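You operate a simulated robot arm through the tools that you are given. There is no shell and no other tool. Be economical: measure what you need, move in short steps, check, and stop when the job is done.

You are at the controls of a simulated two-armed robot. One attempt, no reset.

JOB
Clamp silver bar ONE in the blue block and rub its end clean.
Fine: all rust off; steady the block, fingers clear of the jaw; it stays clamped; red pad back in its place; the other bars stay. Hands unhurt; nothing dropped, spilt, damaged or left on. Set down upright: red pad. What is to be rubbed or washed off counts as gone when no trace of it is left.
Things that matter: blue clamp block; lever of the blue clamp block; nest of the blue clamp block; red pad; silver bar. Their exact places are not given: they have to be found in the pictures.

Only the result counts: the job must be done as asked and must still hold three seconds after the hand-in. Knocking over, shifting, dropping, spilling or breaking anything else fails it.

ROBOT AND FRAMES
Two 6-joint arms with two-finger parallel grippers on one trunk, on a base that drives. Base frame: it is fixed to the floor where the robot stands at the start and does not move with it; the origin is under the middle of the robot, x ahead of it, y to its left, z up; the surface under the hand at the start is at about z = 0.8. Readings come in m, rad, newtons and seconds.
The left shoulder is at the start at [0.06, 0.187, 1.247], the right one opposite. With the tool pointing down near the work surface each hand reaches from about 0.1 to 0.58 m from the robot's upright axis, wherever it stands, measured 20 degrees to its own side. Places, roughly: lever of the blue clamp block [0.5, 0.2, 0.9]; nest of the blue clamp block [0.5, 0.3, 0.8]. Payload 1.57 kg a hand.
The TCP of each hand is the grasp point between the finger pads, 0.03 m short of the fingertips. In the tool frame z runs along the fingers and y along their closing line. Largest opening 0.11 m; finger width 0.024, thickness 0.012; the body of the gripper, 0.048 by 0.112 m, starts 0.078 m behind the TCP.
Orientation is that of the tool frame in the base frame, as a unit quaternion [w, x, y, z]. With the fingers straight down and closing along the base's y, the tool's x points along the base's -x, its y along +y and its z along -z.

CONTROLS
- The arms move only by the tool move_arm. It takes "left_series", "right_series" or both (then of equal length, played together; a hand with none holds still); each is a list of rows, each a list of 7 numbers: the turn, a rotation vector about the tool's x, y, z in rad, then the shift along the tool's x, y, z in m, then the finger opening in m, from 0 to 0.11. In form: [[rx, ry, rz, tx, ty, tz, grip], ...]. A call has 1 to 8 rows; each row is the pose to reach, as a shift and turn from the pose commanded when the call began, along the tool's axes at that moment. A row lasts 0.2 s, in which the tool goes at most 0.05 m and 0.15 rad; a call with a longer step from one row to the next is refused whole, and so is a gripper value outside its range. Where a pose cannot be reached the arm comes as near as it can. A force on the tool above 40 N (or 10 N above the force at the start of the call, whichever is more), or a blocked arm, ends the call early, and 0.2 s more pass. The fingers move at their own pace (about 0.153 m/s each) and stop on an object; they squeeze with about 39 N. The grip force told is the motor's: it shows also when the fingers shut on nothing. Time passes only in rows, and 0.2 s behind the last, so rows that repeat a pose let the fingers close. It gives the time, the measured TCP pose, the force on the tool (base axes), the opening and the grip force at its end, in the units of the frame above (readings bear some noise), with the torque about the TCP (base axes, N m) and any sound that the robot's microphone picked up.
- Cameras (640 x 400 px; columns grow to the right, rows downward): "scene" is now at [0.026, 0.0039, 1.7915]; the picture's right is [0.10, -1.00, 0.00], its down [-0.81, -0.08, -0.58] and it looks along [0.58, 0.06, -0.81] (base axes); focal length 251 px, centre (320, 200). "left" rides on the left gripper at [0.07, -0.016, -0.141] in its tool frame; the picture's right is [0.23, 0.97, 0.00], its down [-0.86, 0.20, -0.48] and it looks along [-0.47, 0.11, 0.88] (tool axes); focal length 222 px, centre (320, 200). "right" rides on the right gripper at [0.07, 0.016, -0.141] in its tool frame; the picture's right is [-0.23, 0.97, 0.00], its down [-0.86, -0.20, -0.48] and it looks along [-0.47, -0.11, 0.88] (tool axes); focal length 222 px, centre (320, 200).
- capture(camera): a new picture of that camera. The clock stands still meanwhile.
- lift_body(by): slides the trunk up (or, below 0, down) by that many m; the arms and the scene camera ride with it, the base frame stays. It gives what a move gives, with no picture.
- steer(legs): drives the robot by 1 to 6 legs, each [ahead, left, turn to the left] in m, m and rad, along the robot's own axes; the way and the turn of a leg run together, so that a leg with both is an arc; at most 1.5 m and 3.142 rad a leg. The arms and the cameras ride along, it lands a little off, and it stops where it bumps. It gives what a move gives.
- aim_head(pan, tilt): turns the head with the scene camera to pan (to the left, within 1.501 rad either way) and tilt (down, from -0.506 to 1.204), counted from straight ahead of the robot. It gives what a move gives.
- point_at(camera, pixels): for up to 12 pixels [column, row] of the newest picture of that camera ("zoom" is the newest enlarged one), the place [x, y, z] in the base frame of the surface seen there, good to about 0.002 m, but the place of the scene camera against the robot may be out by one fixed shift of up to 0.018 m in any direction. The clock stands still meanwhile.
- close_up(camera, box): a new picture of the part [left, top, right, bottom] of that camera's present view, enlarged. The clock stands still meanwhile.
- close_job(): hands the job in; it is judged then, once.

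Work in short steps. Measure before you move; look again where a grasp or a placing could have gone wrong, and mend it. You have 80 turns and 70 pictures in all, those below and enlarged ones among them. Open the grippers and draw the arms clear of the work before you hand the job in, unless the task says otherwise; then end with one line.

The tools are called after "Call:" as a command line: name --argument value ..., lists and objects as JSON in quotes. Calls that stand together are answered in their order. move_arm: Moves the arms, as the interface text tells. Its arguments: {"type":"object","properties":{"left_series":{"type":"array","items":{"type":"array","items":{"type":"number"}}},"right_series":{"type":"array","items":{"type":"array","items":{"type":"number"}}}},"required":[]} The other tools are called the same way: lift_body (by) slides the trunk up or down; steer (legs) drives the base; aim_head (pan, tilt) turns the head that bears the scene camera; capture (camera) takes a picture; point_at (camera, pixels) gives the place of the surface under pixels of a picture; close_up (camera, box) takes an enlarged picture of a part of a camera's view; close_job () hands the job in.

At the start:

```text
t: 0.0
left_tool_pos: [0.4562, 0.1163, 1.2235]
left_ee_rot: [0.0, 0.001, 1.0, 0.0]
left_wrist_force: [0.4, 0.7, 0.7]
left_ft_torque: [0.02, 0.02, 0.0]
left_finger_gap: 0.11
left_grip_force: 0.0
right_tool_pos: [0.4246, -0.1964, 1.2435]
right_ee_rot: [0.0, 0.0, 1.0, 0.0]
right_wrist_force: [0.5, -0.6, 0.6]
right_ft_torque: [0.01, 0.01, -0.01]
right_finger_gap: 0.11
right_grip_force: 0.2
trunk travel left (down, up): [-0.875, 0.115]
robot x, y, heading: [-0.0038, 0.0007, 0.003]
head pan, tilt: [0.098, 0.949]
```

scene: 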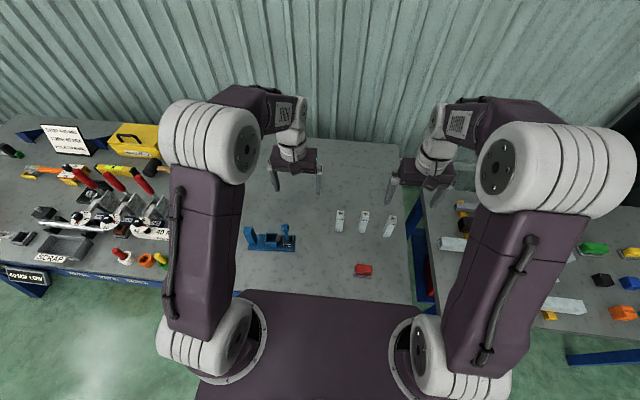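
right: 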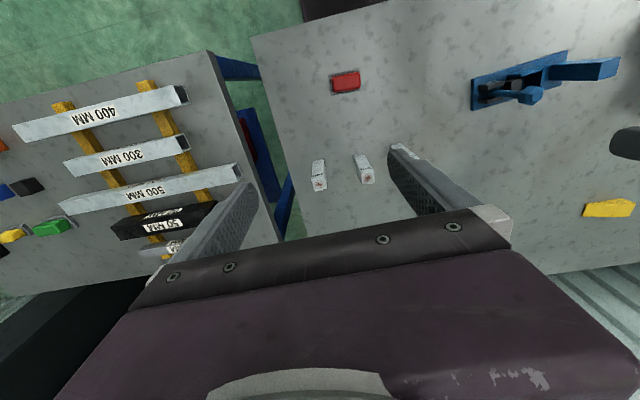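
left: 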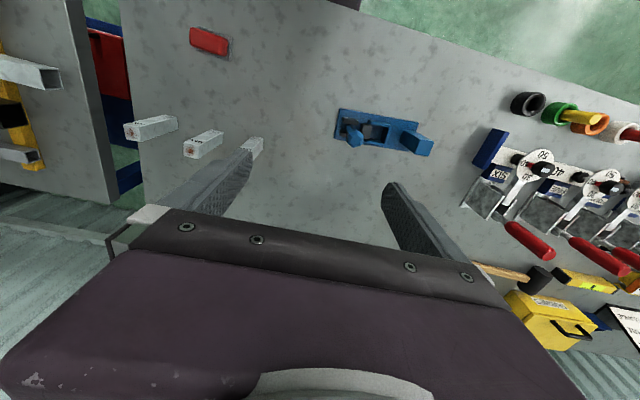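

The scene shows the blue block near (268,240), three bars near (340,220), (363,221), (389,225) and the red pad at (362,269). I enlarge these to read labels and shapes.

Call:
close_up --camera "scene" --box '[320, 195, 416, 285]'

Call:
close_up --camera "scene" --box '[235, 210, 315, 260]'

Call:
close_up --camera "left" --box '[320, 80, 460, 170]'

```text
4.44 times, centred on (368, 240) of scene
```

zoom: 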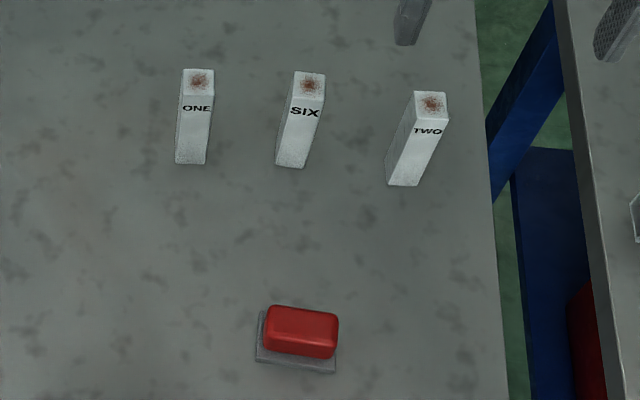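

```text
8.00 times, centred on (275, 235) of scene
```

zoom: 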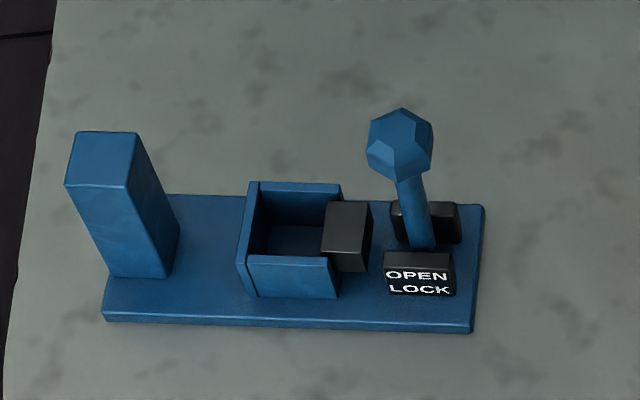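

```text
4.44 times, centred on (390, 125) of left
```

zoom: 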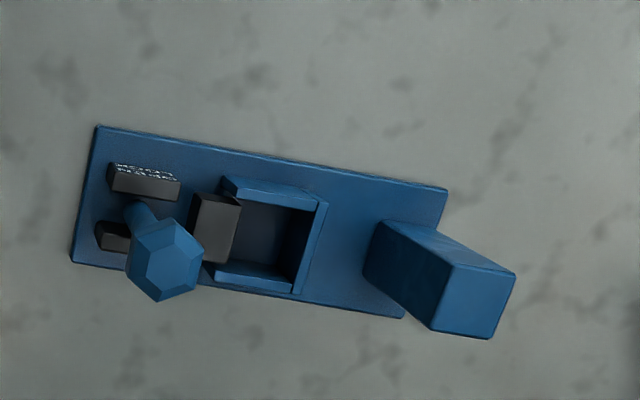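

The newest picture is the left zoom of the block; I measure its post, nest, jaw and lever there (wrist camera carries no head offset).

Call:
point_at --camera "zoom" --pixels '[[165, 250], [135, 210], [213, 198], [272, 188], [318, 205], [312, 280], [240, 275], [270, 230], [440, 265], [510, 275], [430, 325], [490, 335]]'

Call:
point_at --camera "left" --pixels '[[349, 126], [340, 109], [418, 122], [408, 149], [336, 138], [209, 40], [258, 141], [205, 135], [190, 146], [130, 130]]'

Call:
close_up --camera "right" --box '[290, 60, 450, 200]'

```text
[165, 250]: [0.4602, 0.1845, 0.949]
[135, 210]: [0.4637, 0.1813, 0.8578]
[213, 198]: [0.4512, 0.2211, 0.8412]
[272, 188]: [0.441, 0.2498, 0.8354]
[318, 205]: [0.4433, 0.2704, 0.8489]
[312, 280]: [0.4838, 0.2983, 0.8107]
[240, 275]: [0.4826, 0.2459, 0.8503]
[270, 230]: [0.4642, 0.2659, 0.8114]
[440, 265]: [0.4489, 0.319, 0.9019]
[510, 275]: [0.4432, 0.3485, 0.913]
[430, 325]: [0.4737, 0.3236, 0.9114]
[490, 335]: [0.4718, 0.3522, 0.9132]
```

```text
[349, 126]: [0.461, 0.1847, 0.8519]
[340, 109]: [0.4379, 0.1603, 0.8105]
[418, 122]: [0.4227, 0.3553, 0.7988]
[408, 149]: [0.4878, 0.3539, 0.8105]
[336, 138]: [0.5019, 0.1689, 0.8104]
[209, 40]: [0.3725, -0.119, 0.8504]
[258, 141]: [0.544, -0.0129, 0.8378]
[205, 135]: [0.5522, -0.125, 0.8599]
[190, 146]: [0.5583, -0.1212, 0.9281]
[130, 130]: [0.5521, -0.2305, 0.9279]
```

```text
2.86 times, centred on (370, 130) of right
```

zoom: 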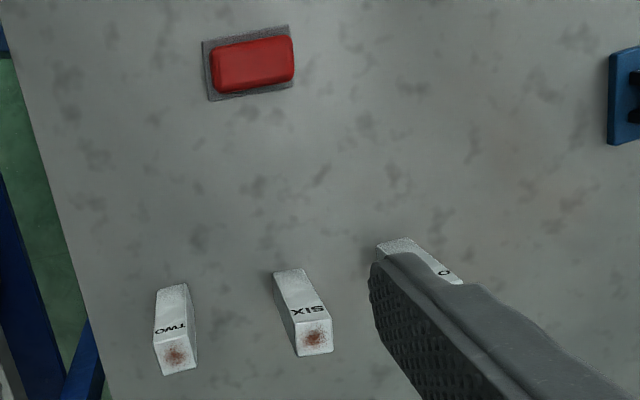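

The block stands with its nest near (0.46,0.26) and lever knob near (0.46,0.185,0.95). I shift the base left 0.2 m so that the left hand can hold the post while the right reaches bar, nest, lever and pad.

Call:
steer --legs '[[0, 0.2, 0]]'

Call:
capture --camera "right"

Call:
capture --camera "left"

```text
t: 1.6
left_tool_pos: [0.4565, 0.3115, 1.2241]
left_ee_rot: [0.0, 0.0, 1.0, 0.001]
left_wrist_force: [0.6, -1.0, 0.7]
left_ft_torque: [0.1, -0.01, 0.0]
left_finger_gap: 0.1102
left_grip_force: 0.0
right_tool_pos: [0.4242, -0.0018, 1.2417]
right_ee_rot: [0.0, 0.001, 1.0, 0.002]
right_wrist_force: [-0.5, -0.4, 0.0]
right_ft_torque: [0.05, 0.01, -0.01]
right_finger_gap: 0.11
right_grip_force: 0.0
trunk travel left (down, up): [-0.875, 0.115]
robot x, y, heading: [0.0005, 0.2032, -0.001]
head pan, tilt: [0.098, 0.949]
```

```text
62 pictures are left
```

right: 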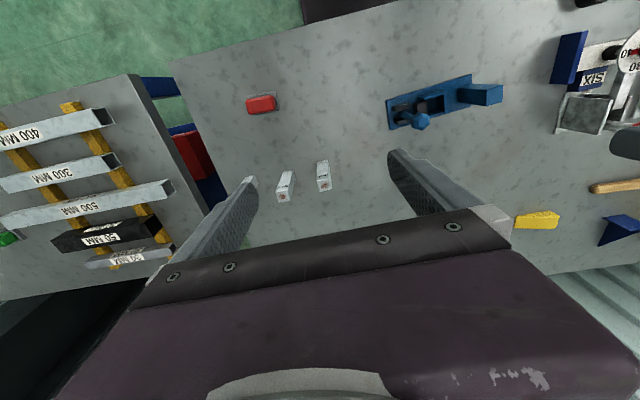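

```text
61 pictures are left
```

left: 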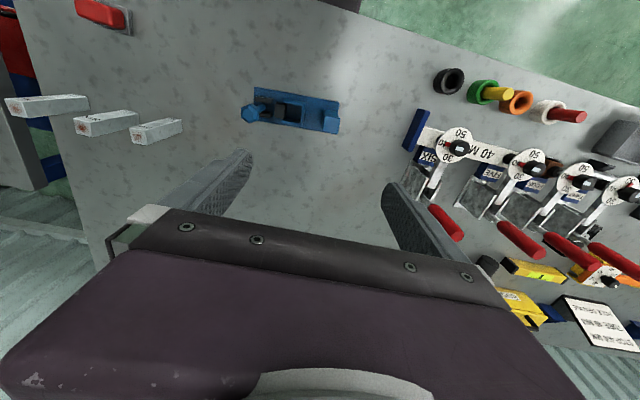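

Bar ONE is seen at (157,131) in the left picture. I enlarge the bar and the block from left and measure.

Call:
close_up --camera "left" --box '[60, 70, 220, 170]'

Call:
point_at --camera "left" --pixels '[[138, 134], [145, 143], [132, 126], [145, 124], [165, 122], [178, 120], [170, 132]]'

Call:
close_up --camera "left" --box '[230, 75, 350, 150]'

Call:
point_at --camera "right" --pixels '[[250, 97], [273, 96], [252, 112], [274, 110], [262, 104], [254, 101], [271, 106], [323, 190], [318, 186], [329, 186]]'

```text
4.00 times, centred on (140, 120) of left
```

zoom: 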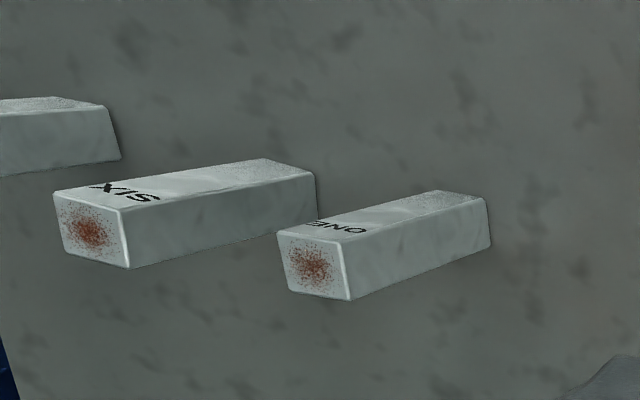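

```text
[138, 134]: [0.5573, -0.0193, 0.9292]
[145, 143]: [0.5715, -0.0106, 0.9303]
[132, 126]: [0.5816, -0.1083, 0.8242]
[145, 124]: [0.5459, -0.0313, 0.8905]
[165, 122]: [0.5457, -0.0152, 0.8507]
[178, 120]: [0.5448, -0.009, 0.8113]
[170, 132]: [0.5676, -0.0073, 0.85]
```

```text
5.33 times, centred on (290, 112) of left
```

zoom: 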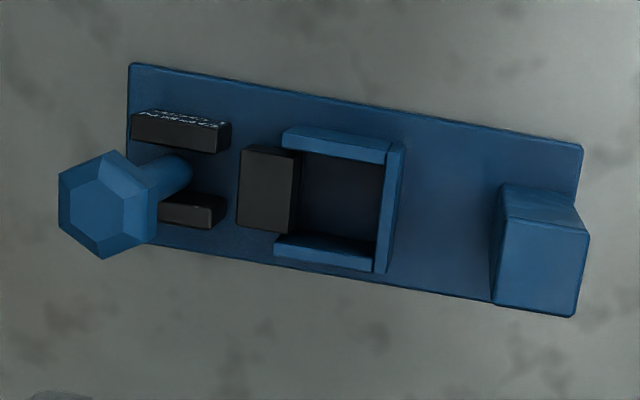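

```text
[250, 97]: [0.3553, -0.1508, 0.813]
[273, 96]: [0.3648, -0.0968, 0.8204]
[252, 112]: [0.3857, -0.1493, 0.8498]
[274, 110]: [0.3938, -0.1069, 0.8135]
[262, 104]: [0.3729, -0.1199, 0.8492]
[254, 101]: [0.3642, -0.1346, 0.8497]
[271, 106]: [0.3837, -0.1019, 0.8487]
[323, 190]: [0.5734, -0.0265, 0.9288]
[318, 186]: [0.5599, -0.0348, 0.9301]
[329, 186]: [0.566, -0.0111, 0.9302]
```

The left zoom shows nest walls, jaw (270,190) and the lever between two cheeks. I measure them at finer scale.

Call:
point_at --camera "zoom" --pixels '[[285, 135], [388, 155], [394, 150], [378, 268], [280, 243], [345, 200], [248, 155], [292, 160], [245, 222], [290, 222], [180, 170], [105, 210]]'

Call:
close_up --camera "right" --box '[380, 60, 510, 140]'

```text
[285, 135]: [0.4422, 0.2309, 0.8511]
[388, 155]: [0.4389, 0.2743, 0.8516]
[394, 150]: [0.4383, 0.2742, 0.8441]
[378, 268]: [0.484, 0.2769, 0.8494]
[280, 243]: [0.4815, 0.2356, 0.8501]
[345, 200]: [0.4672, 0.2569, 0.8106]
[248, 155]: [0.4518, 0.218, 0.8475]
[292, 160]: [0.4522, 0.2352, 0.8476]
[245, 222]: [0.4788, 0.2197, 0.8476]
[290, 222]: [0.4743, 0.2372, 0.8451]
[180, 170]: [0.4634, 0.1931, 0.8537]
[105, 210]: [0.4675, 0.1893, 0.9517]
```

```text
4.92 times, centred on (445, 100) of right
```

zoom: 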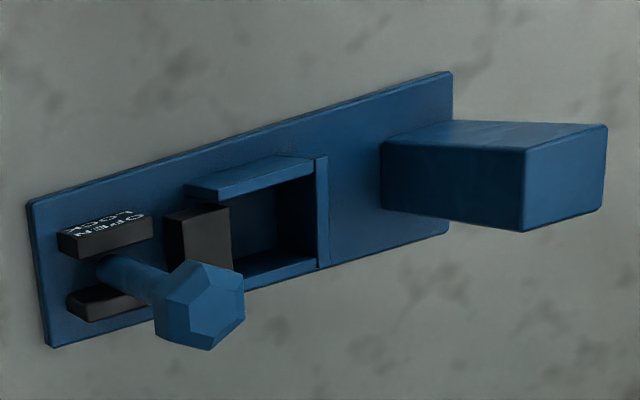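

Bar ONE's top is at about (0.566,-0.022,0.93), pad at (0.373,-0.12). I move the right hand above bar ONE, staying high, to check reach and get a closer look.

Call:
move_arm --right_series '[[0, 0, 0, -0.04, -0.005, 0.02, 0.06], [0, 0, 0, -0.08, -0.01, 0.04, 0.06], [0, 0, 0, -0.12, -0.015, 0.065, 0.06], [0, 0, 0, -0.14, -0.02, 0.105, 0.06], [0, 0, 0, -0.14, -0.02, 0.15, 0.06]]'

Call:
capture --camera "right"

```text
t: 2.8
left_tool_pos: [0.4573, 0.3146, 1.2231]
left_ee_rot: [0.0, 0.001, 1.0, -0.001]
left_wrist_force: [-0.9, 0.2, -0.5]
left_ft_torque: [0.04, -0.01, 0.0]
left_finger_gap: 0.1099
left_grip_force: 0.0
right_tool_pos: [0.5658, -0.0193, 1.093]
right_ee_rot: [-0.001, 0.001, 1.0, 0.001]
right_wrist_force: [-0.3, -0.3, 0.0]
right_ft_torque: [0.01, -0.03, -0.02]
right_finger_gap: 0.06
right_grip_force: 0.0
trunk travel left (down, up): [-0.875, 0.115]
robot x, y, heading: [-0.0009, 0.2007, -0.004]
head pan, tilt: [0.098, 0.949]
```

```text
57 pictures are left
```

right: 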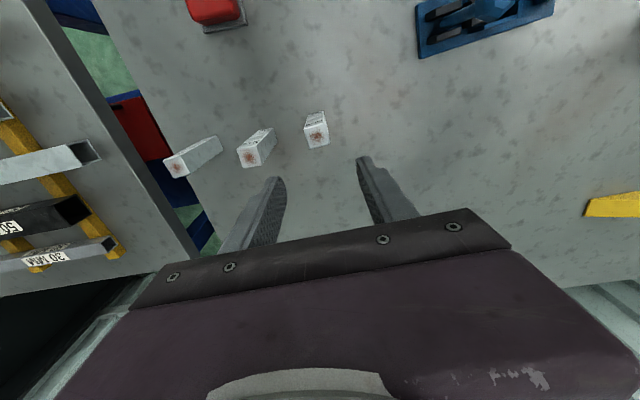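

The bar ONE end is at (318,138). I enlarge it and measure its top corners for centre and yaw.

Call:
close_up --camera "right" --box '[280, 95, 376, 155]'

```text
6.67 times, centred on (328, 125) of right
```

zoom: 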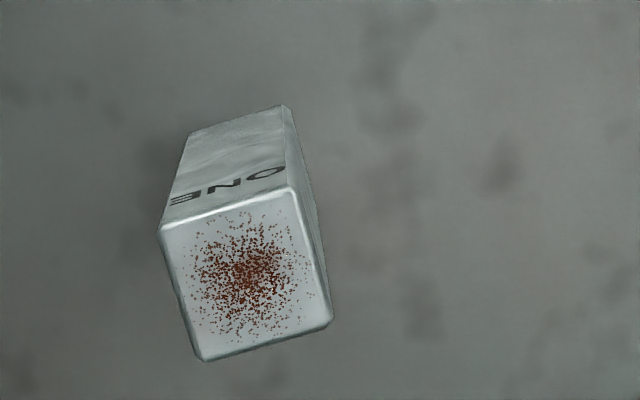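

Call:
point_at --camera "zoom" --pixels '[[166, 230], [290, 194], [328, 316], [203, 356], [246, 274], [230, 215], [270, 335], [182, 293], [308, 255]]'

```text
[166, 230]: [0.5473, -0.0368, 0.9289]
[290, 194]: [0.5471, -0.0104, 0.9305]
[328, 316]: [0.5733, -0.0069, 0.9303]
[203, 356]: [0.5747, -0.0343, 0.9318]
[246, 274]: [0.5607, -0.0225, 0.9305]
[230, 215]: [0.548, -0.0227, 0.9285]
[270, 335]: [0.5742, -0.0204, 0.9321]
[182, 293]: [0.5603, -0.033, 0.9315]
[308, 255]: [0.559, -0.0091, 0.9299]
```

Bar centre is (0.5607,-0.022), about 28 mm square, yaw about +0.07, like the block. I lower straddling it with TCP at z≈0.895.

Call:
move_arm --right_series '[[0, 0, -0.07, 0.005, -0.0025, 0.0, 0.06], [0, 0, -0.07, 0.005, -0.0025, 0.05, 0.06], [0, 0, -0.07, 0.005, -0.0025, 0.1, 0.06], [0, 0, -0.07, 0.005, -0.0025, 0.14, 0.06], [0, 0, -0.07, 0.005, -0.0025, 0.17, 0.06], [0, 0, -0.07, 0.005, -0.0025, 0.197, 0.06], [0, 0, -0.07, 0.005, -0.0025, 0.197, 0.06]]'

Call:
capture --camera "right"

```text
t: 4.4
left_tool_pos: [0.455, 0.3164, 1.2235]
left_ee_rot: [0.0, 0.001, 1.0, 0.0]
left_wrist_force: [0.3, 0.3, 0.1]
left_ft_torque: [0.03, -0.04, 0.0]
left_finger_gap: 0.1102
left_grip_force: 0.0
right_tool_pos: [0.558, -0.02, 0.8974]
right_ee_rot: [0.0, -0.034, 0.999, -0.001]
right_wrist_force: [0.6, 0.7, 0.8]
right_ft_torque: [0.02, -0.05, 0.01]
right_finger_gap: 0.0601
right_grip_force: 0.0
trunk travel left (down, up): [-0.875, 0.115]
robot x, y, heading: [-0.0003, 0.2004, -0.004]
head pan, tilt: [0.098, 0.949]
```

```text
55 pictures are left
```

right: 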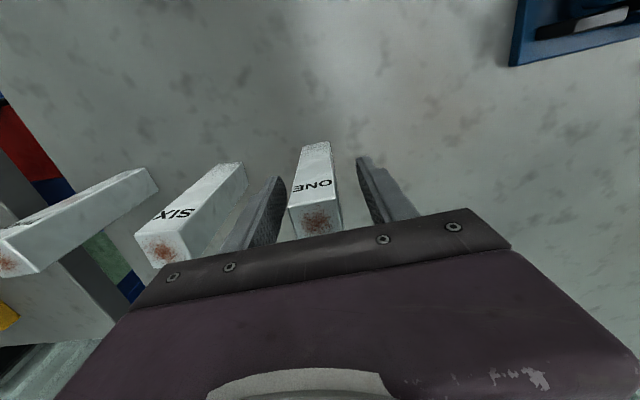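

Bar ONE stands between the fingers (about (318,190)). I close the fingers and then lift a little.

Call:
move_arm --right_series '[[0, 0, 0, 0, 0, 0, 0.04], [0, 0, 0, 0, 0, 0, 0.02], [0, 0, 0, 0, 0, 0, 0.02], [0, 0, 0, 0, 0, 0, 0.02]]'

Call:
capture --camera "right"

```text
t: 5.4
left_tool_pos: [0.4563, 0.3147, 1.2246]
left_ee_rot: [0.0, 0.001, 1.0, 0.001]
left_wrist_force: [-0.7, 0.7, 0.4]
left_ft_torque: [-0.02, -0.02, 0.01]
left_finger_gap: 0.1102
left_grip_force: 0.0
right_tool_pos: [0.5595, -0.0209, 0.8975]
right_ee_rot: [0.0, -0.034, 0.999, 0.0]
right_wrist_force: [0.0, 0.1, 0.1]
right_ft_torque: [0.0, -0.05, -0.01]
right_finger_gap: 0.0294
right_grip_force: 38.8
trunk travel left (down, up): [-0.875, 0.115]
robot x, y, heading: [-0.0006, 0.1985, 0.004]
head pan, tilt: [0.098, 0.949]
```

```text
54 pictures are left
```

right: 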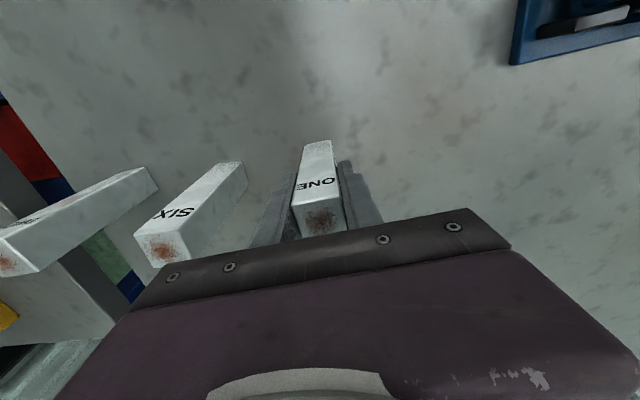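

The bar is held (29 mm, 39 N). I lift it 0.2 m straight up while drawing the left hand 0.16 m outward for room.

Call:
move_arm --right_series '[[0, 0, 0, 0, 0, -0.02, 0.02], [0, 0, 0, 0, 0, -0.06, 0.02], [0, 0, 0, 0, 0, -0.1, 0.02], [0, 0, 0, 0, 0, -0.15, 0.02], [0, 0, 0, 0, 0, -0.2, 0.02]]' --left_series '[[0, 0, 0, 0, 0.03, 0, 0.11], [0, 0, 0, 0, 0.06, 0, 0.11], [0, 0, 0, 0, 0.09, 0, 0.11], [0, 0, 0, 0, 0.12, 0, 0.11], [0, 0, 0, 0, 0.16, 0, 0.11]]'

Call:
move_arm --right_series '[[0, 0, 0, 0.01, 0.04, 0, 0.02], [0, 0, 0, 0.022, 0.085, 0, 0.02], [0, 0, 0, 0.034, 0.13, 0, 0.02], [0, 0, 0, 0.046, 0.17, 0, 0.02], [0, 0, 0, 0.057, 0.21, 0, 0.02], [0, 0, 0, 0.067, 0.25, 0, 0.02], [0, 0, 0, 0.0768, 0.284, 0, 0.02], [0, 0, 0, 0.0768, 0.284, 0, 0.02]]'

Call:
capture --camera "right"

Call:
capture --camera "left"

```text
t: 6.6
left_tool_pos: [0.4555, 0.4786, 1.2236]
left_ee_rot: [0.0, 0.001, 1.0, -0.001]
left_wrist_force: [0.1, -0.4, 0.1]
left_ft_torque: [-0.03, -0.03, -0.01]
left_finger_gap: 0.1098
left_grip_force: 0.1
right_tool_pos: [0.5956, -0.0217, 1.1097]
right_ee_rot: [-0.002, -0.033, 0.999, -0.001]
right_wrist_force: [0.4, 1.2, -1.1]
right_ft_torque: [-0.01, -0.01, 0.02]
right_finger_gap: 0.0297
right_grip_force: 39.2
right hand out of reach, approached as far as the arm can: row 1, 2, 3, 4, 5
trunk travel left (down, up): [-0.875, 0.115]
robot x, y, heading: [-0.0043, 0.2043, -0.0]
head pan, tilt: [0.098, 0.949]
```

```text
t: 8.4
left_tool_pos: [0.4564, 0.4759, 1.224]
left_ee_rot: [-0.001, 0.001, 1.0, 0.0]
left_wrist_force: [-0.4, 0.9, -0.1]
left_ft_torque: [-0.01, 0.0, 0.01]
left_finger_gap: 0.1099
left_grip_force: 0.1
right_tool_pos: [0.5314, 0.2727, 1.1169]
right_ee_rot: [-0.001, -0.034, 0.999, 0.0]
right_wrist_force: [-0.1, 0.0, -0.7]
right_ft_torque: [0.01, 0.02, -0.01]
right_finger_gap: 0.0295
right_grip_force: 39.3
right hand out of reach, approached as far as the arm can: row 1, 2, 3, 4, 5, 6, 7, 8
trunk travel left (down, up): [-0.875, 0.115]
robot x, y, heading: [0.0002, 0.2007, 0.004]
head pan, tilt: [0.098, 0.949]
```

```text
53 pictures are left
```

right: 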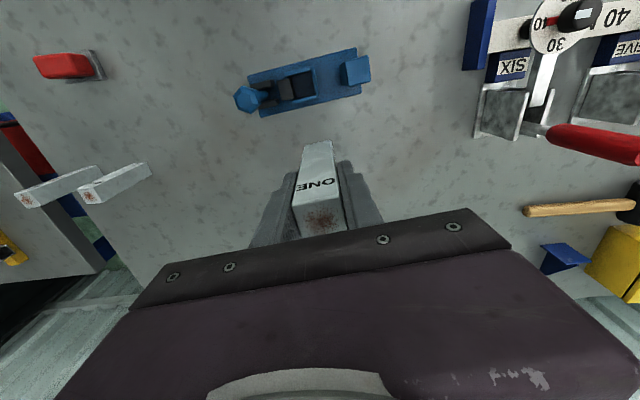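

```text
52 pictures are left
```

left: 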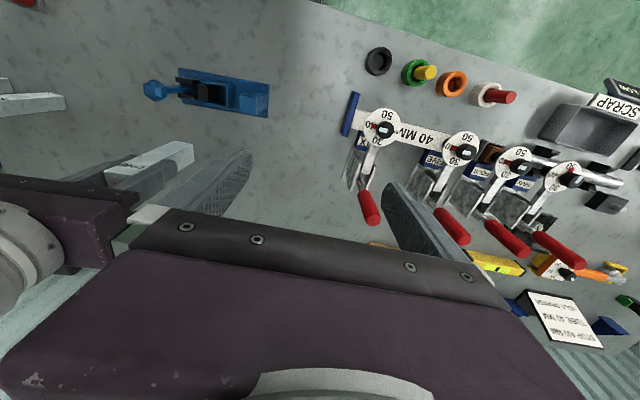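

The right hand fell short in x (0.531, wanted 0.463). I repeat a hold row to see whether it settles and whether the reach complaint persists.

Call:
move_arm --right_series '[[0, 0, 0, 0.0, 0, 0.02, 0.02], [0, 0, 0, 0, 0, 0.02, 0.02]]'

```text
t: 9.0
left_tool_pos: [0.4563, 0.4767, 1.2244]
left_ee_rot: [0.0, 0.001, 1.0, 0.0]
left_wrist_force: [-0.1, 0.4, -0.9]
left_ft_torque: [0.02, 0.02, 0.01]
left_finger_gap: 0.1099
left_grip_force: 0.0
right_tool_pos: [0.5308, 0.2736, 1.0945]
right_ee_rot: [0.0, -0.035, 0.999, 0.0]
right_wrist_force: [0.2, -0.5, -2.6]
right_ft_torque: [-0.01, 0.01, 0.02]
right_finger_gap: 0.0295
right_grip_force: 38.8
trunk travel left (down, up): [-0.875, 0.115]
robot x, y, heading: [0.0024, 0.1976, 0.007]
head pan, tilt: [0.098, 0.949]
```

It now obeys. From this position the nest is unobstructed at (295,85) in the right picture, so I measure it closely before going over it.

Call:
close_up --camera "right" --box '[225, 25, 385, 125]'

```text
4.00 times, centred on (305, 75) of right
```

zoom: 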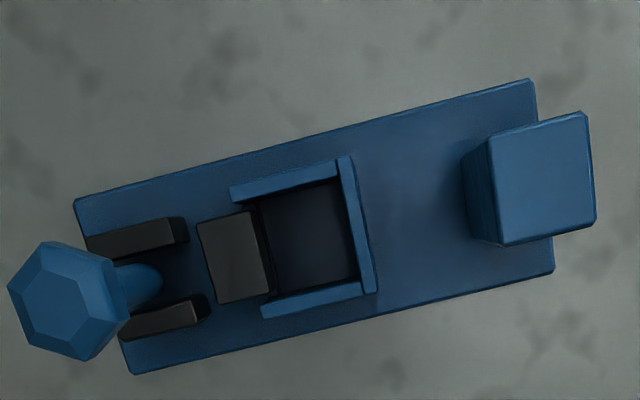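

Call:
point_at --camera "zoom" --pixels '[[235, 197], [335, 174], [262, 309], [362, 286], [346, 162], [370, 286], [204, 228], [254, 216], [270, 288], [222, 298], [310, 235], [65, 300]]'

```text
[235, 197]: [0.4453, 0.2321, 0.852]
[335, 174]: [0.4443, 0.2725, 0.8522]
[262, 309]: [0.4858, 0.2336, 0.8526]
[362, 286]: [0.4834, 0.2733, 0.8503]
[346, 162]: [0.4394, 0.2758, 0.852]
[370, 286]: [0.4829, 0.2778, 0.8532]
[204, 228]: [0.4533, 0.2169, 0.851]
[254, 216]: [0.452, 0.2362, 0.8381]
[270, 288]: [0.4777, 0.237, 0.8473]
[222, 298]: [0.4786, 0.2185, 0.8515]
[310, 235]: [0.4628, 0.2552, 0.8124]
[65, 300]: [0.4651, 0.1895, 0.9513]
```

Nest inside centre comes out about (0.4635,0.255), yaw ≈0.055. Now I measure where the bar's top sits relative to the TCP.

Call:
close_up --camera "right" --box '[270, 130, 366, 240]'

Call:
point_at --camera "right" --pixels '[[294, 207], [337, 196], [345, 227], [300, 234], [322, 216], [304, 147], [331, 144]]'

```text
3.64 times, centred on (318, 185) of right
```

zoom: 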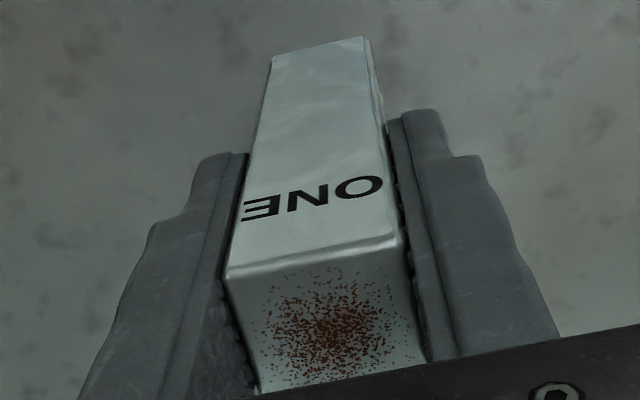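

```text
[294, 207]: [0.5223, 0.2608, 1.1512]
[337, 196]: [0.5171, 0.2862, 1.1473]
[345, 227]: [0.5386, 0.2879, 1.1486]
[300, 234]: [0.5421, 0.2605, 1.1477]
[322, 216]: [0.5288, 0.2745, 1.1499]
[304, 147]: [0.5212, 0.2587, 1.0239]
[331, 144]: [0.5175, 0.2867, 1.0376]
```

Bar centre coincides with the TCP in x, y; the z reading needs rechecking. I move over the nest (0.4635,0.255) at this height.

Call:
move_arm --right_series '[[0, 0, 0.005, 0.025, -0.005, 0, 0.02], [0, 0, 0.01, 0.05, -0.01, 0, 0.02], [0, 0, 0.015, 0.0685, -0.014, 0, 0.02], [0, 0, 0.015, 0.0685, -0.014, 0, 0.02], [0, 0, 0.015, 0.0685, -0.014, 0, 0.02]]'

Call:
capture --camera "right"

Call:
capture --camera "left"

```text
t: 10.2
left_tool_pos: [0.4556, 0.4766, 1.2243]
left_ee_rot: [0.0, 0.001, 1.0, -0.001]
left_wrist_force: [-0.6, -0.6, -0.8]
left_ft_torque: [0.0, 0.01, 0.04]
left_finger_gap: 0.1102
left_grip_force: 0.0
right_tool_pos: [0.5237, 0.2858, 1.0939]
right_ee_rot: [-0.001, -0.027, 1.0, -0.001]
right_wrist_force: [-0.5, -0.1, -1.5]
right_ft_torque: [-0.03, 0.0, 0.01]
right_finger_gap: 0.0295
right_grip_force: 39.0
right hand out of reach, approached as far as the arm can: row 1, 2, 3, 4, 5
trunk travel left (down, up): [-0.875, 0.115]
robot x, y, heading: [0.0006, 0.199, -0.005]
head pan, tilt: [0.098, 0.949]
```

```text
49 pictures are left
```

right: 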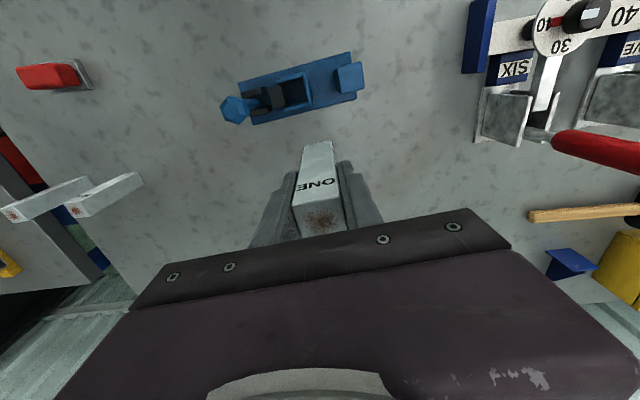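

```text
48 pictures are left
```

left: 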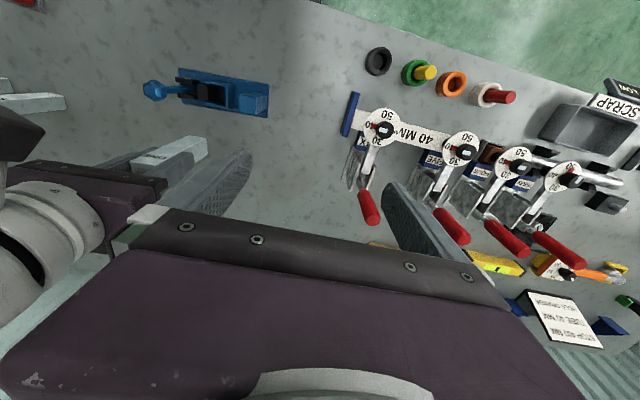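

The hand did not follow and drifted in y; the picture shows it still behind the block. I try a pure sideways-and-down test move to find what limits it.

Call:
move_arm --right_series '[[0, 0, 0, 0, -0.03, 0, 0.02], [0, 0, 0, 0, -0.06, 0, 0.02], [0, 0, 0, 0, -0.06, 0, 0.02]]'

Call:
move_arm --right_series '[[0, 0, 0, 0.015, 0, 0, 0.02], [0, 0, 0, 0.03, 0, 0, 0.02], [0, 0, 0, 0.03, 0, 0, 0.02]]'

```text
t: 11.0
left_tool_pos: [0.4554, 0.4765, 1.2225]
left_ee_rot: [0.001, 0.001, 1.0, 0.0]
left_wrist_force: [0.4, 0.6, 0.2]
left_ft_torque: [0.0, 0.01, 0.0]
left_finger_gap: 0.1099
left_grip_force: 0.0
right_tool_pos: [0.5493, 0.2358, 1.0941]
right_ee_rot: [-0.001, -0.027, 1.0, -0.001]
right_wrist_force: [-0.2, 0.0, -2.5]
right_ft_torque: [-0.01, -0.01, 0.02]
right_finger_gap: 0.0298
right_grip_force: 39.1
right hand out of reach, approached as far as the arm can: row 1, 2, 3
trunk travel left (down, up): [-0.875, 0.115]
robot x, y, heading: [0.0001, 0.2043, -0.002]
head pan, tilt: [0.098, 0.949]
```

```text
t: 11.8
left_tool_pos: [0.4552, 0.4761, 1.2245]
left_ee_rot: [0.0, 0.0, 1.0, 0.0]
left_wrist_force: [0.6, 0.5, -0.3]
left_ft_torque: [-0.02, -0.01, -0.04]
left_finger_gap: 0.1103
left_grip_force: 0.1
right_tool_pos: [0.5457, 0.2431, 1.094]
right_ee_rot: [-0.001, -0.027, 1.0, -0.001]
right_wrist_force: [-0.2, -0.2, -1.3]
right_ft_torque: [0.04, -0.01, 0.06]
right_finger_gap: 0.0294
right_grip_force: 38.6
right hand out of reach, approached as far as the arm can: row 1, 2, 3
trunk travel left (down, up): [-0.875, 0.115]
robot x, y, heading: [-0.0022, 0.2009, -0.004]
head pan, tilt: [0.098, 0.949]
```

The hand slides on a circle of 0.537 m about its shoulder, so some joint is at a limit. I look at the arm's configuration in the scene camera.

Call:
capture --camera "scene"

```text
47 pictures are left
```

scene: 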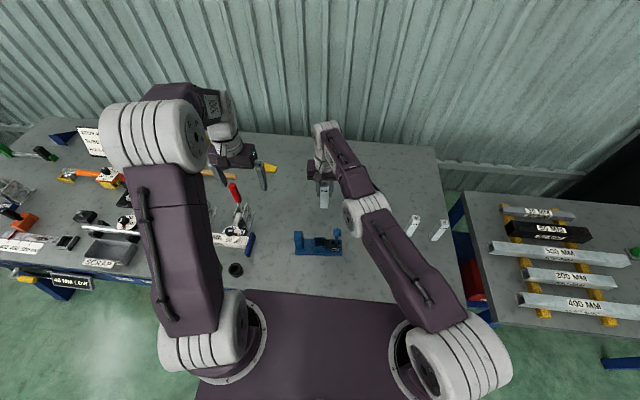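

The right arm is stretched straight and horizontal (reach 0.537), so inward motion is singular. I bend it by going down 0.07 with a slight inward move, still clear behind the block.

Call:
move_arm --right_series '[[0, 0, 0, 0.002, -0.001, 0.02, 0.02], [0, 0, 0, 0.006, -0.0025, 0.04, 0.02], [0, 0, 0, 0.014, -0.006, 0.055, 0.02], [0, 0, 0, 0.022, -0.009, 0.065, 0.02], [0, 0, 0, 0.03, -0.012, 0.07, 0.02], [0, 0, 0, 0.03, -0.012, 0.07, 0.02]]'

```text
t: 13.2
left_tool_pos: [0.4555, 0.4756, 1.2238]
left_ee_rot: [0.0, 0.001, 1.0, 0.0]
left_wrist_force: [-1.0, 0.4, -0.2]
left_ft_torque: [0.01, 0.02, 0.04]
left_finger_gap: 0.1102
left_grip_force: 0.0
right_tool_pos: [0.5412, 0.2399, 1.0235]
right_ee_rot: [0.0, -0.027, 1.0, 0.0]
right_wrist_force: [-0.3, 0.2, -1.5]
right_ft_torque: [0.02, -0.02, -0.03]
right_finger_gap: 0.0293
right_grip_force: 39.5
right hand out of reach, approached as far as the arm can: row 2, 3, 4, 5, 6
trunk travel left (down, up): [-0.875, 0.115]
robot x, y, heading: [0.0032, 0.2005, -0.002]
head pan, tilt: [0.098, 0.949]
```

Still on the sphere going down; the elbow must be against its stop the other way. I try going up with a slight inward move.

Call:
move_arm --right_series '[[0, 0, 0, 0, 0, -0.04, 0.02], [0, 0, 0, 0, 0, -0.08, 0.02], [0, 0, 0, 0.005, -0.002, -0.12, 0.02], [0, 0, 0, 0.015, -0.006, -0.15, 0.02], [0, 0, 0, 0.03, -0.012, -0.18, 0.02], [0, 0, 0, 0.05, -0.02, -0.2, 0.02], [0, 0, 0, 0.07, -0.028, -0.22, 0.02], [0, 0, 0, 0.07, -0.028, -0.22, 0.02]]'

```text
t: 15.0
left_tool_pos: [0.4565, 0.4762, 1.2236]
left_ee_rot: [0.0, 0.002, 1.0, 0.0]
left_wrist_force: [0.7, -0.4, -0.1]
left_ft_torque: [0.0, 0.0, 0.0]
left_finger_gap: 0.1099
left_grip_force: 0.0
right_tool_pos: [0.5354, 0.2375, 1.2156]
right_ee_rot: [-0.001, -0.027, 1.0, -0.001]
right_wrist_force: [0.4, -0.4, -1.6]
right_ft_torque: [0.01, 0.0, -0.02]
right_finger_gap: 0.0292
right_grip_force: 38.6
right hand out of reach, approached as far as the arm can: row 1, 2, 3, 4, 5, 6, 7, 8
trunk travel left (down, up): [-0.875, 0.115]
robot x, y, heading: [0.001, 0.1983, 0.002]
head pan, tilt: [0.098, 0.949]
```

No change in reach; likely the elbow has gone slightly past straight. I stretch outward first, then come down at constant radius so that the elbow bends the right way.

Call:
move_arm --right_series '[[0, 0, 0, -0.037, 0.015, 0, 0.02], [0, 0, 0, -0.037, 0.015, 0, 0.02], [0, 0, 0, -0.02, 0.008, 0.045, 0.02], [0, 0, 0, 0, 0, 0.09, 0.02], [0, 0, 0, 0.01, -0.004, 0.135, 0.02], [0, 0, 0, 0.02, -0.008, 0.17, 0.02], [0, 0, 0, 0.02, -0.008, 0.17, 0.02]]'

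Call:
close_up --camera "scene" --box '[260, 100, 520, 400]'

```text
t: 16.6
left_tool_pos: [0.4551, 0.4771, 1.2242]
left_ee_rot: [-0.001, 0.001, 1.0, -0.001]
left_wrist_force: [0.4, -0.2, 0.5]
left_ft_torque: [0.0, -0.02, 0.01]
left_finger_gap: 0.1101
left_grip_force: 0.0
right_tool_pos: [0.5162, 0.2285, 1.046]
right_ee_rot: [0.001, -0.028, 1.0, 0.0]
right_wrist_force: [0.0, 0.4, -0.7]
right_ft_torque: [-0.01, 0.01, 0.0]
right_finger_gap: 0.0298
right_grip_force: 39.1
right hand out of reach, approached as far as the arm can: row 1, 2, 3
trunk travel left (down, up): [-0.875, 0.115]
robot x, y, heading: [0.0008, 0.1982, 0.005]
head pan, tilt: [0.098, 0.949]
```

```text
1.33 times, centred on (390, 250) of scene
```

zoom: 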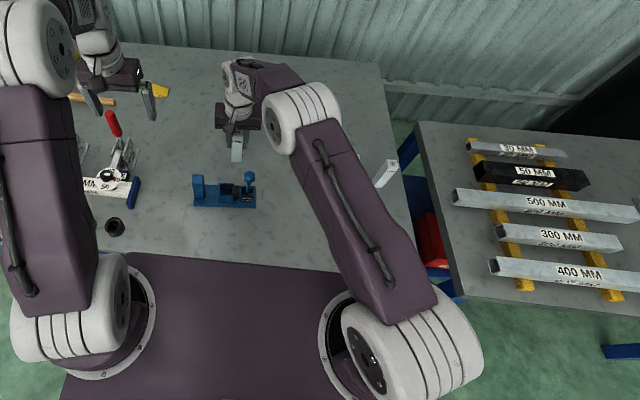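

The elbow bends correctly again. Now I go over the nest at (0.4635,0.255), slightly raised.

Call:
move_arm --right_series '[[0, 0, 0, 0.01, 0.01, -0.02, 0.02], [0, 0, 0, 0.03, 0.02, -0.02, 0.02], [0, 0, 0, 0.051, 0.0293, -0.02, 0.02], [0, 0, 0, 0.051, 0.0293, -0.02, 0.02]]'

Call:
capture --camera "right"

Call:
capture --camera "left"

```text
t: 17.6
left_tool_pos: [0.4554, 0.4756, 1.2256]
left_ee_rot: [0.001, 0.0, 1.0, 0.0]
left_wrist_force: [-0.1, -0.8, -0.2]
left_ft_torque: [0.0, 0.02, 0.0]
left_finger_gap: 0.1098
left_grip_force: 0.1
right_tool_pos: [0.4636, 0.257, 1.0662]
right_ee_rot: [0.0, -0.027, 1.0, 0.001]
right_wrist_force: [0.0, 0.8, -1.8]
right_ft_torque: [0.03, 0.05, 0.0]
right_finger_gap: 0.0294
right_grip_force: 38.8
trunk travel left (down, up): [-0.875, 0.115]
robot x, y, heading: [-0.001, 0.1985, -0.001]
head pan, tilt: [0.098, 0.949]
```

```text
45 pictures are left
```

right: 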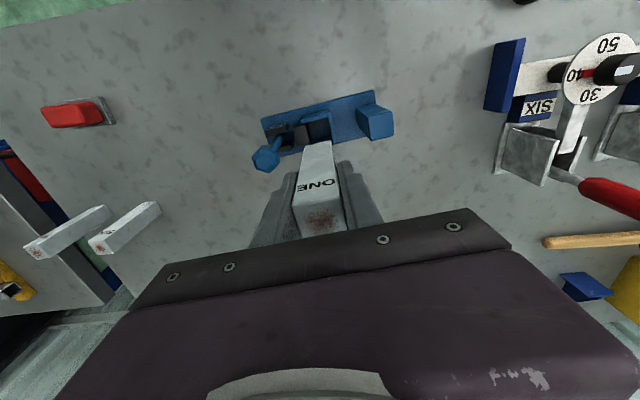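

```text
44 pictures are left
```

left: 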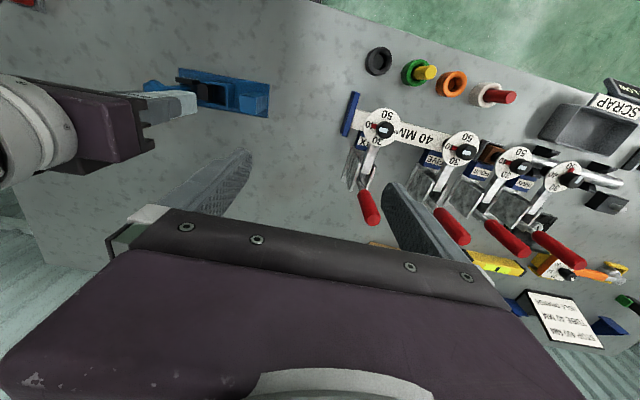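

The bar hangs above the block. I lower 0.10 so that its foot is just above the nest walls, then check alignment.

Call:
move_arm --right_series '[[0, 0, 0, 0, -0.0015, 0.03, 0.02], [0, 0, 0, 0, -0.0015, 0.06, 0.02], [0, 0, 0, 0, -0.0015, 0.085, 0.02], [0, 0, 0, 0, -0.0015, 0.1, 0.02], [0, 0, 0, 0, -0.0015, 0.1, 0.02]]'

Call:
close_up --camera "right" --box '[240, 80, 400, 240]'

Call:
close_up --camera "left" --box '[130, 50, 280, 150]'

```text
t: 18.8
left_tool_pos: [0.4557, 0.476, 1.2241]
left_ee_rot: [-0.001, 0.001, 1.0, 0.0]
left_wrist_force: [0.8, -0.7, -0.5]
left_ft_torque: [0.0, -0.01, -0.01]
left_finger_gap: 0.1097
left_grip_force: 0.0
right_tool_pos: [0.4627, 0.2543, 0.9659]
right_ee_rot: [0.001, -0.027, 1.0, 0.0]
right_wrist_force: [-0.2, -0.5, -1.7]
right_ft_torque: [0.01, -0.01, -0.01]
right_finger_gap: 0.0297
right_grip_force: 38.8
trunk travel left (down, up): [-0.875, 0.115]
robot x, y, heading: [0.0037, 0.1995, 0.004]
head pan, tilt: [0.098, 0.949]
```

```text
2.50 times, centred on (320, 160) of right
```

zoom: 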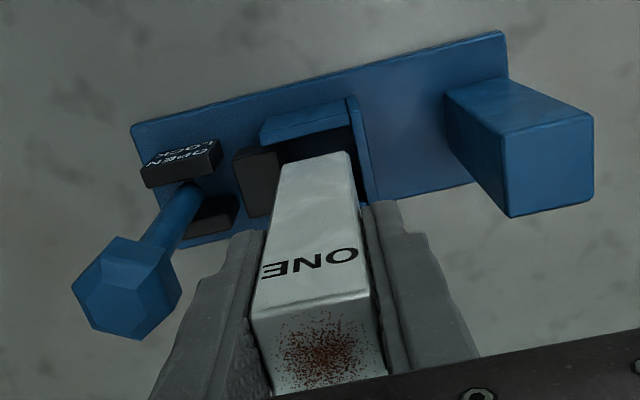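

```text
4.00 times, centred on (205, 100) of left
```

zoom: 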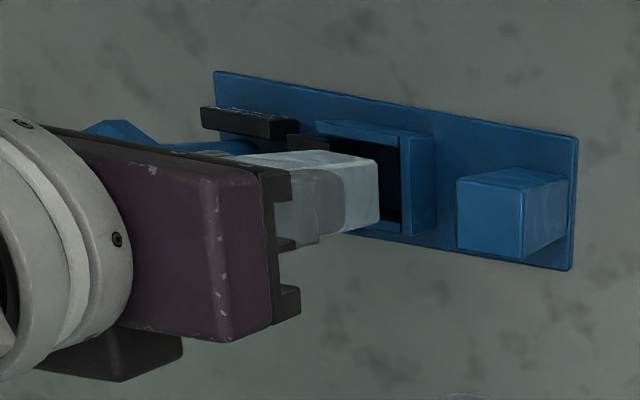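

I take another closer right view of the bar foot and nest and measure both.

Call:
close_up --camera "right" --box '[320, 100, 416, 160]'

```text
6.67 times, centred on (368, 130) of right
```

zoom: 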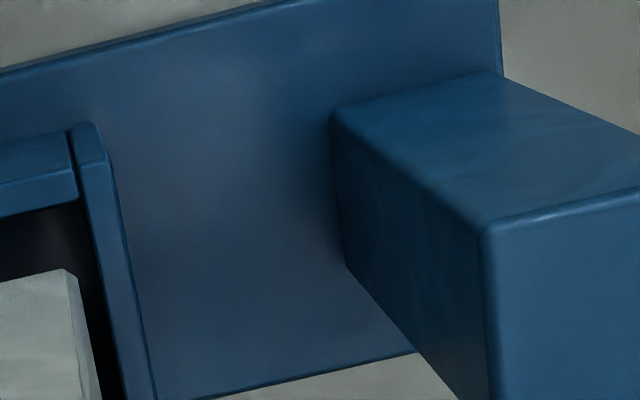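

Call:
point_at --camera "zoom" --pixels '[[62, 274], [10, 284], [85, 330], [30, 212], [30, 180], [88, 170], [110, 300], [128, 300], [100, 160]]'

Call:
close_up --camera "right" --box '[272, 120, 352, 170]'

```text
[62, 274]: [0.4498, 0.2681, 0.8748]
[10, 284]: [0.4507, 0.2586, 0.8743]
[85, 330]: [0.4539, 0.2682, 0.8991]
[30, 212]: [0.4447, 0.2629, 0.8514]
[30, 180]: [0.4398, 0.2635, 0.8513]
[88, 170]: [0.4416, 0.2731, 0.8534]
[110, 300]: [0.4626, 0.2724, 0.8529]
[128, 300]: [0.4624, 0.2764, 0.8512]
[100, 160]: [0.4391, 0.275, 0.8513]
```

```text
8.00 times, centred on (312, 145) of right
```

zoom: 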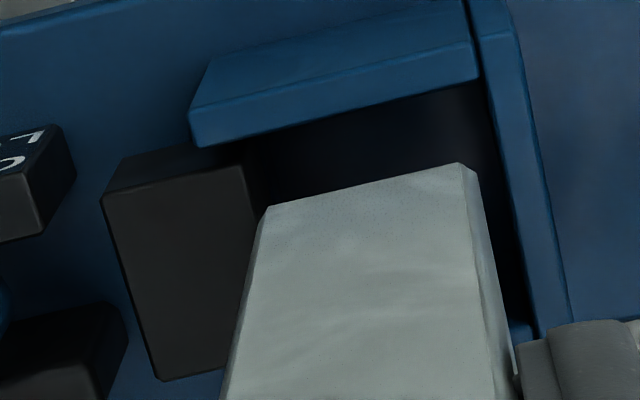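

Bar foot (x 0.450–0.478, y 0.240–0.2685) fits inside the nest (x 0.445–0.481, y 0.2375–0.272). I lower it slowly toward the floor at 0.811.

Call:
move_arm --right_series '[[0, 0, 0, 0.001, 0, 0.015, 0.02], [0, 0, 0, 0.001, 0, 0.03, 0.02], [0, 0, 0, 0.001, 0, 0.042, 0.02], [0, 0, 0, 0.001, 0, 0.05, 0.02], [0, 0, 0, 0.001, 0, 0.054, 0.02], [0, 0, 0, 0.001, 0, 0.056, 0.02]]'

Call:
close_up --camera "right" --box '[240, 80, 400, 180]'

```text
t: 20.2
left_tool_pos: [0.4563, 0.4757, 1.2232]
left_ee_rot: [0.001, 0.001, 1.0, 0.001]
left_wrist_force: [0.0, 0.1, -0.2]
left_ft_torque: [-0.01, -0.02, -0.01]
left_finger_gap: 0.11
left_grip_force: 0.1
right_tool_pos: [0.4632, 0.255, 0.9102]
right_ee_rot: [0.0, -0.026, 1.0, 0.0]
right_wrist_force: [-0.4, 0.4, -1.6]
right_ft_torque: [0.0, 0.0, -0.02]
right_finger_gap: 0.0295
right_grip_force: 39.4
trunk travel left (down, up): [-0.875, 0.115]
robot x, y, heading: [-0.0011, 0.2027, 0.005]
head pan, tilt: [0.098, 0.949]
```

```text
4.00 times, centred on (320, 130) of right
```

zoom: 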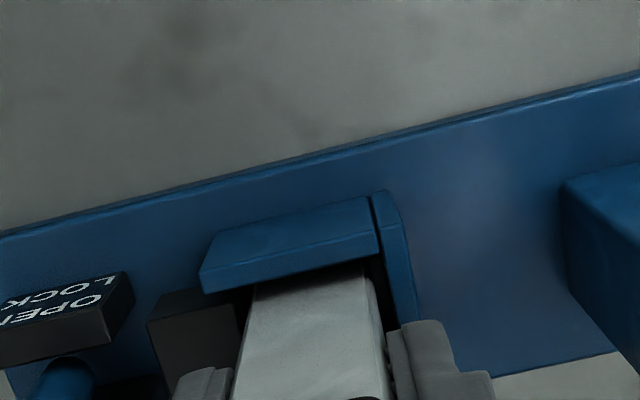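

The bar is inside the nest, no contact force yet. I feel for the floor in small steps.

Call:
move_arm --right_series '[[0, 0, 0, 0, 0, 0.001, 0.02], [0, 0, 0, 0, 0, 0.002, 0.02], [0, 0, 0, 0, 0, 0.003, 0.02], [0, 0, 0, 0, 0, 0.004, 0.02]]'

```text
t: 21.2
left_tool_pos: [0.4539, 0.4755, 1.2258]
left_ee_rot: [0.001, 0.001, 1.0, 0.0]
left_wrist_force: [-0.6, -0.2, 0.3]
left_ft_torque: [0.02, 0.0, 0.01]
left_finger_gap: 0.11
left_grip_force: 0.0
right_tool_pos: [0.4613, 0.255, 0.909]
right_ee_rot: [0.003, -0.027, 1.0, 0.001]
right_wrist_force: [1.9, -3.1, 23.5]
right_ft_torque: [-0.32, -0.02, 0.01]
right_finger_gap: 0.0294
right_grip_force: 38.9
trunk travel left (down, up): [-0.875, 0.115]
robot x, y, heading: [-0.0006, 0.1984, -0.003]
head pan, tilt: [0.098, 0.949]
```

Floor contact (23 N). I relieve the push, open the fingers just a little, then rise clear.

Call:
move_arm --right_series '[[0, 0, 0, 0, 0, -0.002, 0.02], [0, 0, 0, 0, 0, -0.0025, 0.036], [0, 0, 0, 0, 0, -0.0025, 0.046], [0, 0, 0, 0, 0, -0.0025, 0.046], [0, 0, 0, 0, 0, -0.03, 0.046], [0, 0, 0, 0, 0, -0.07, 0.046], [0, 0, 0, 0, 0, -0.12, 0.046], [0, 0, 0, 0, 0, -0.12, 0.046]]'

Call:
capture --camera "right"

Call:
close_up --camera "left" --box '[120, 50, 280, 150]'

```text
t: 23.0
left_tool_pos: [0.4566, 0.4744, 1.2241]
left_ee_rot: [0.0, 0.001, 1.0, -0.001]
left_wrist_force: [1.2, -1.4, 0.3]
left_ft_torque: [0.0, -0.01, 0.04]
left_finger_gap: 0.11
left_grip_force: 0.1
right_tool_pos: [0.4629, 0.2547, 1.0268]
right_ee_rot: [0.001, -0.028, 1.0, 0.0]
right_wrist_force: [0.6, -0.3, 0.8]
right_ft_torque: [0.0, 0.04, 0.02]
right_finger_gap: 0.046
right_grip_force: 0.1
trunk travel left (down, up): [-0.875, 0.115]
robot x, y, heading: [-0.0027, 0.1998, 0.002]
head pan, tilt: [0.098, 0.949]
```

```text
38 pictures are left
```

right: 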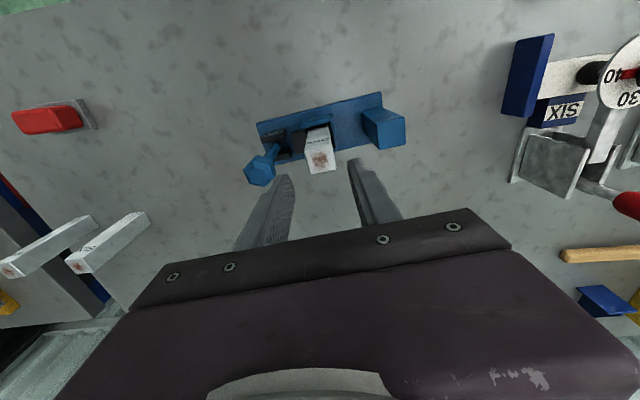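

```text
4.00 times, centred on (200, 100) of left
```

zoom: 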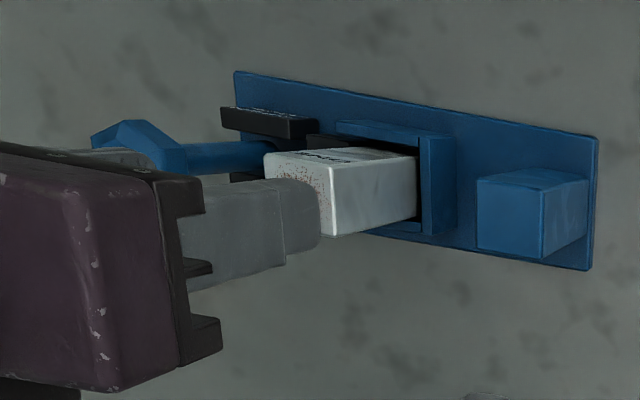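

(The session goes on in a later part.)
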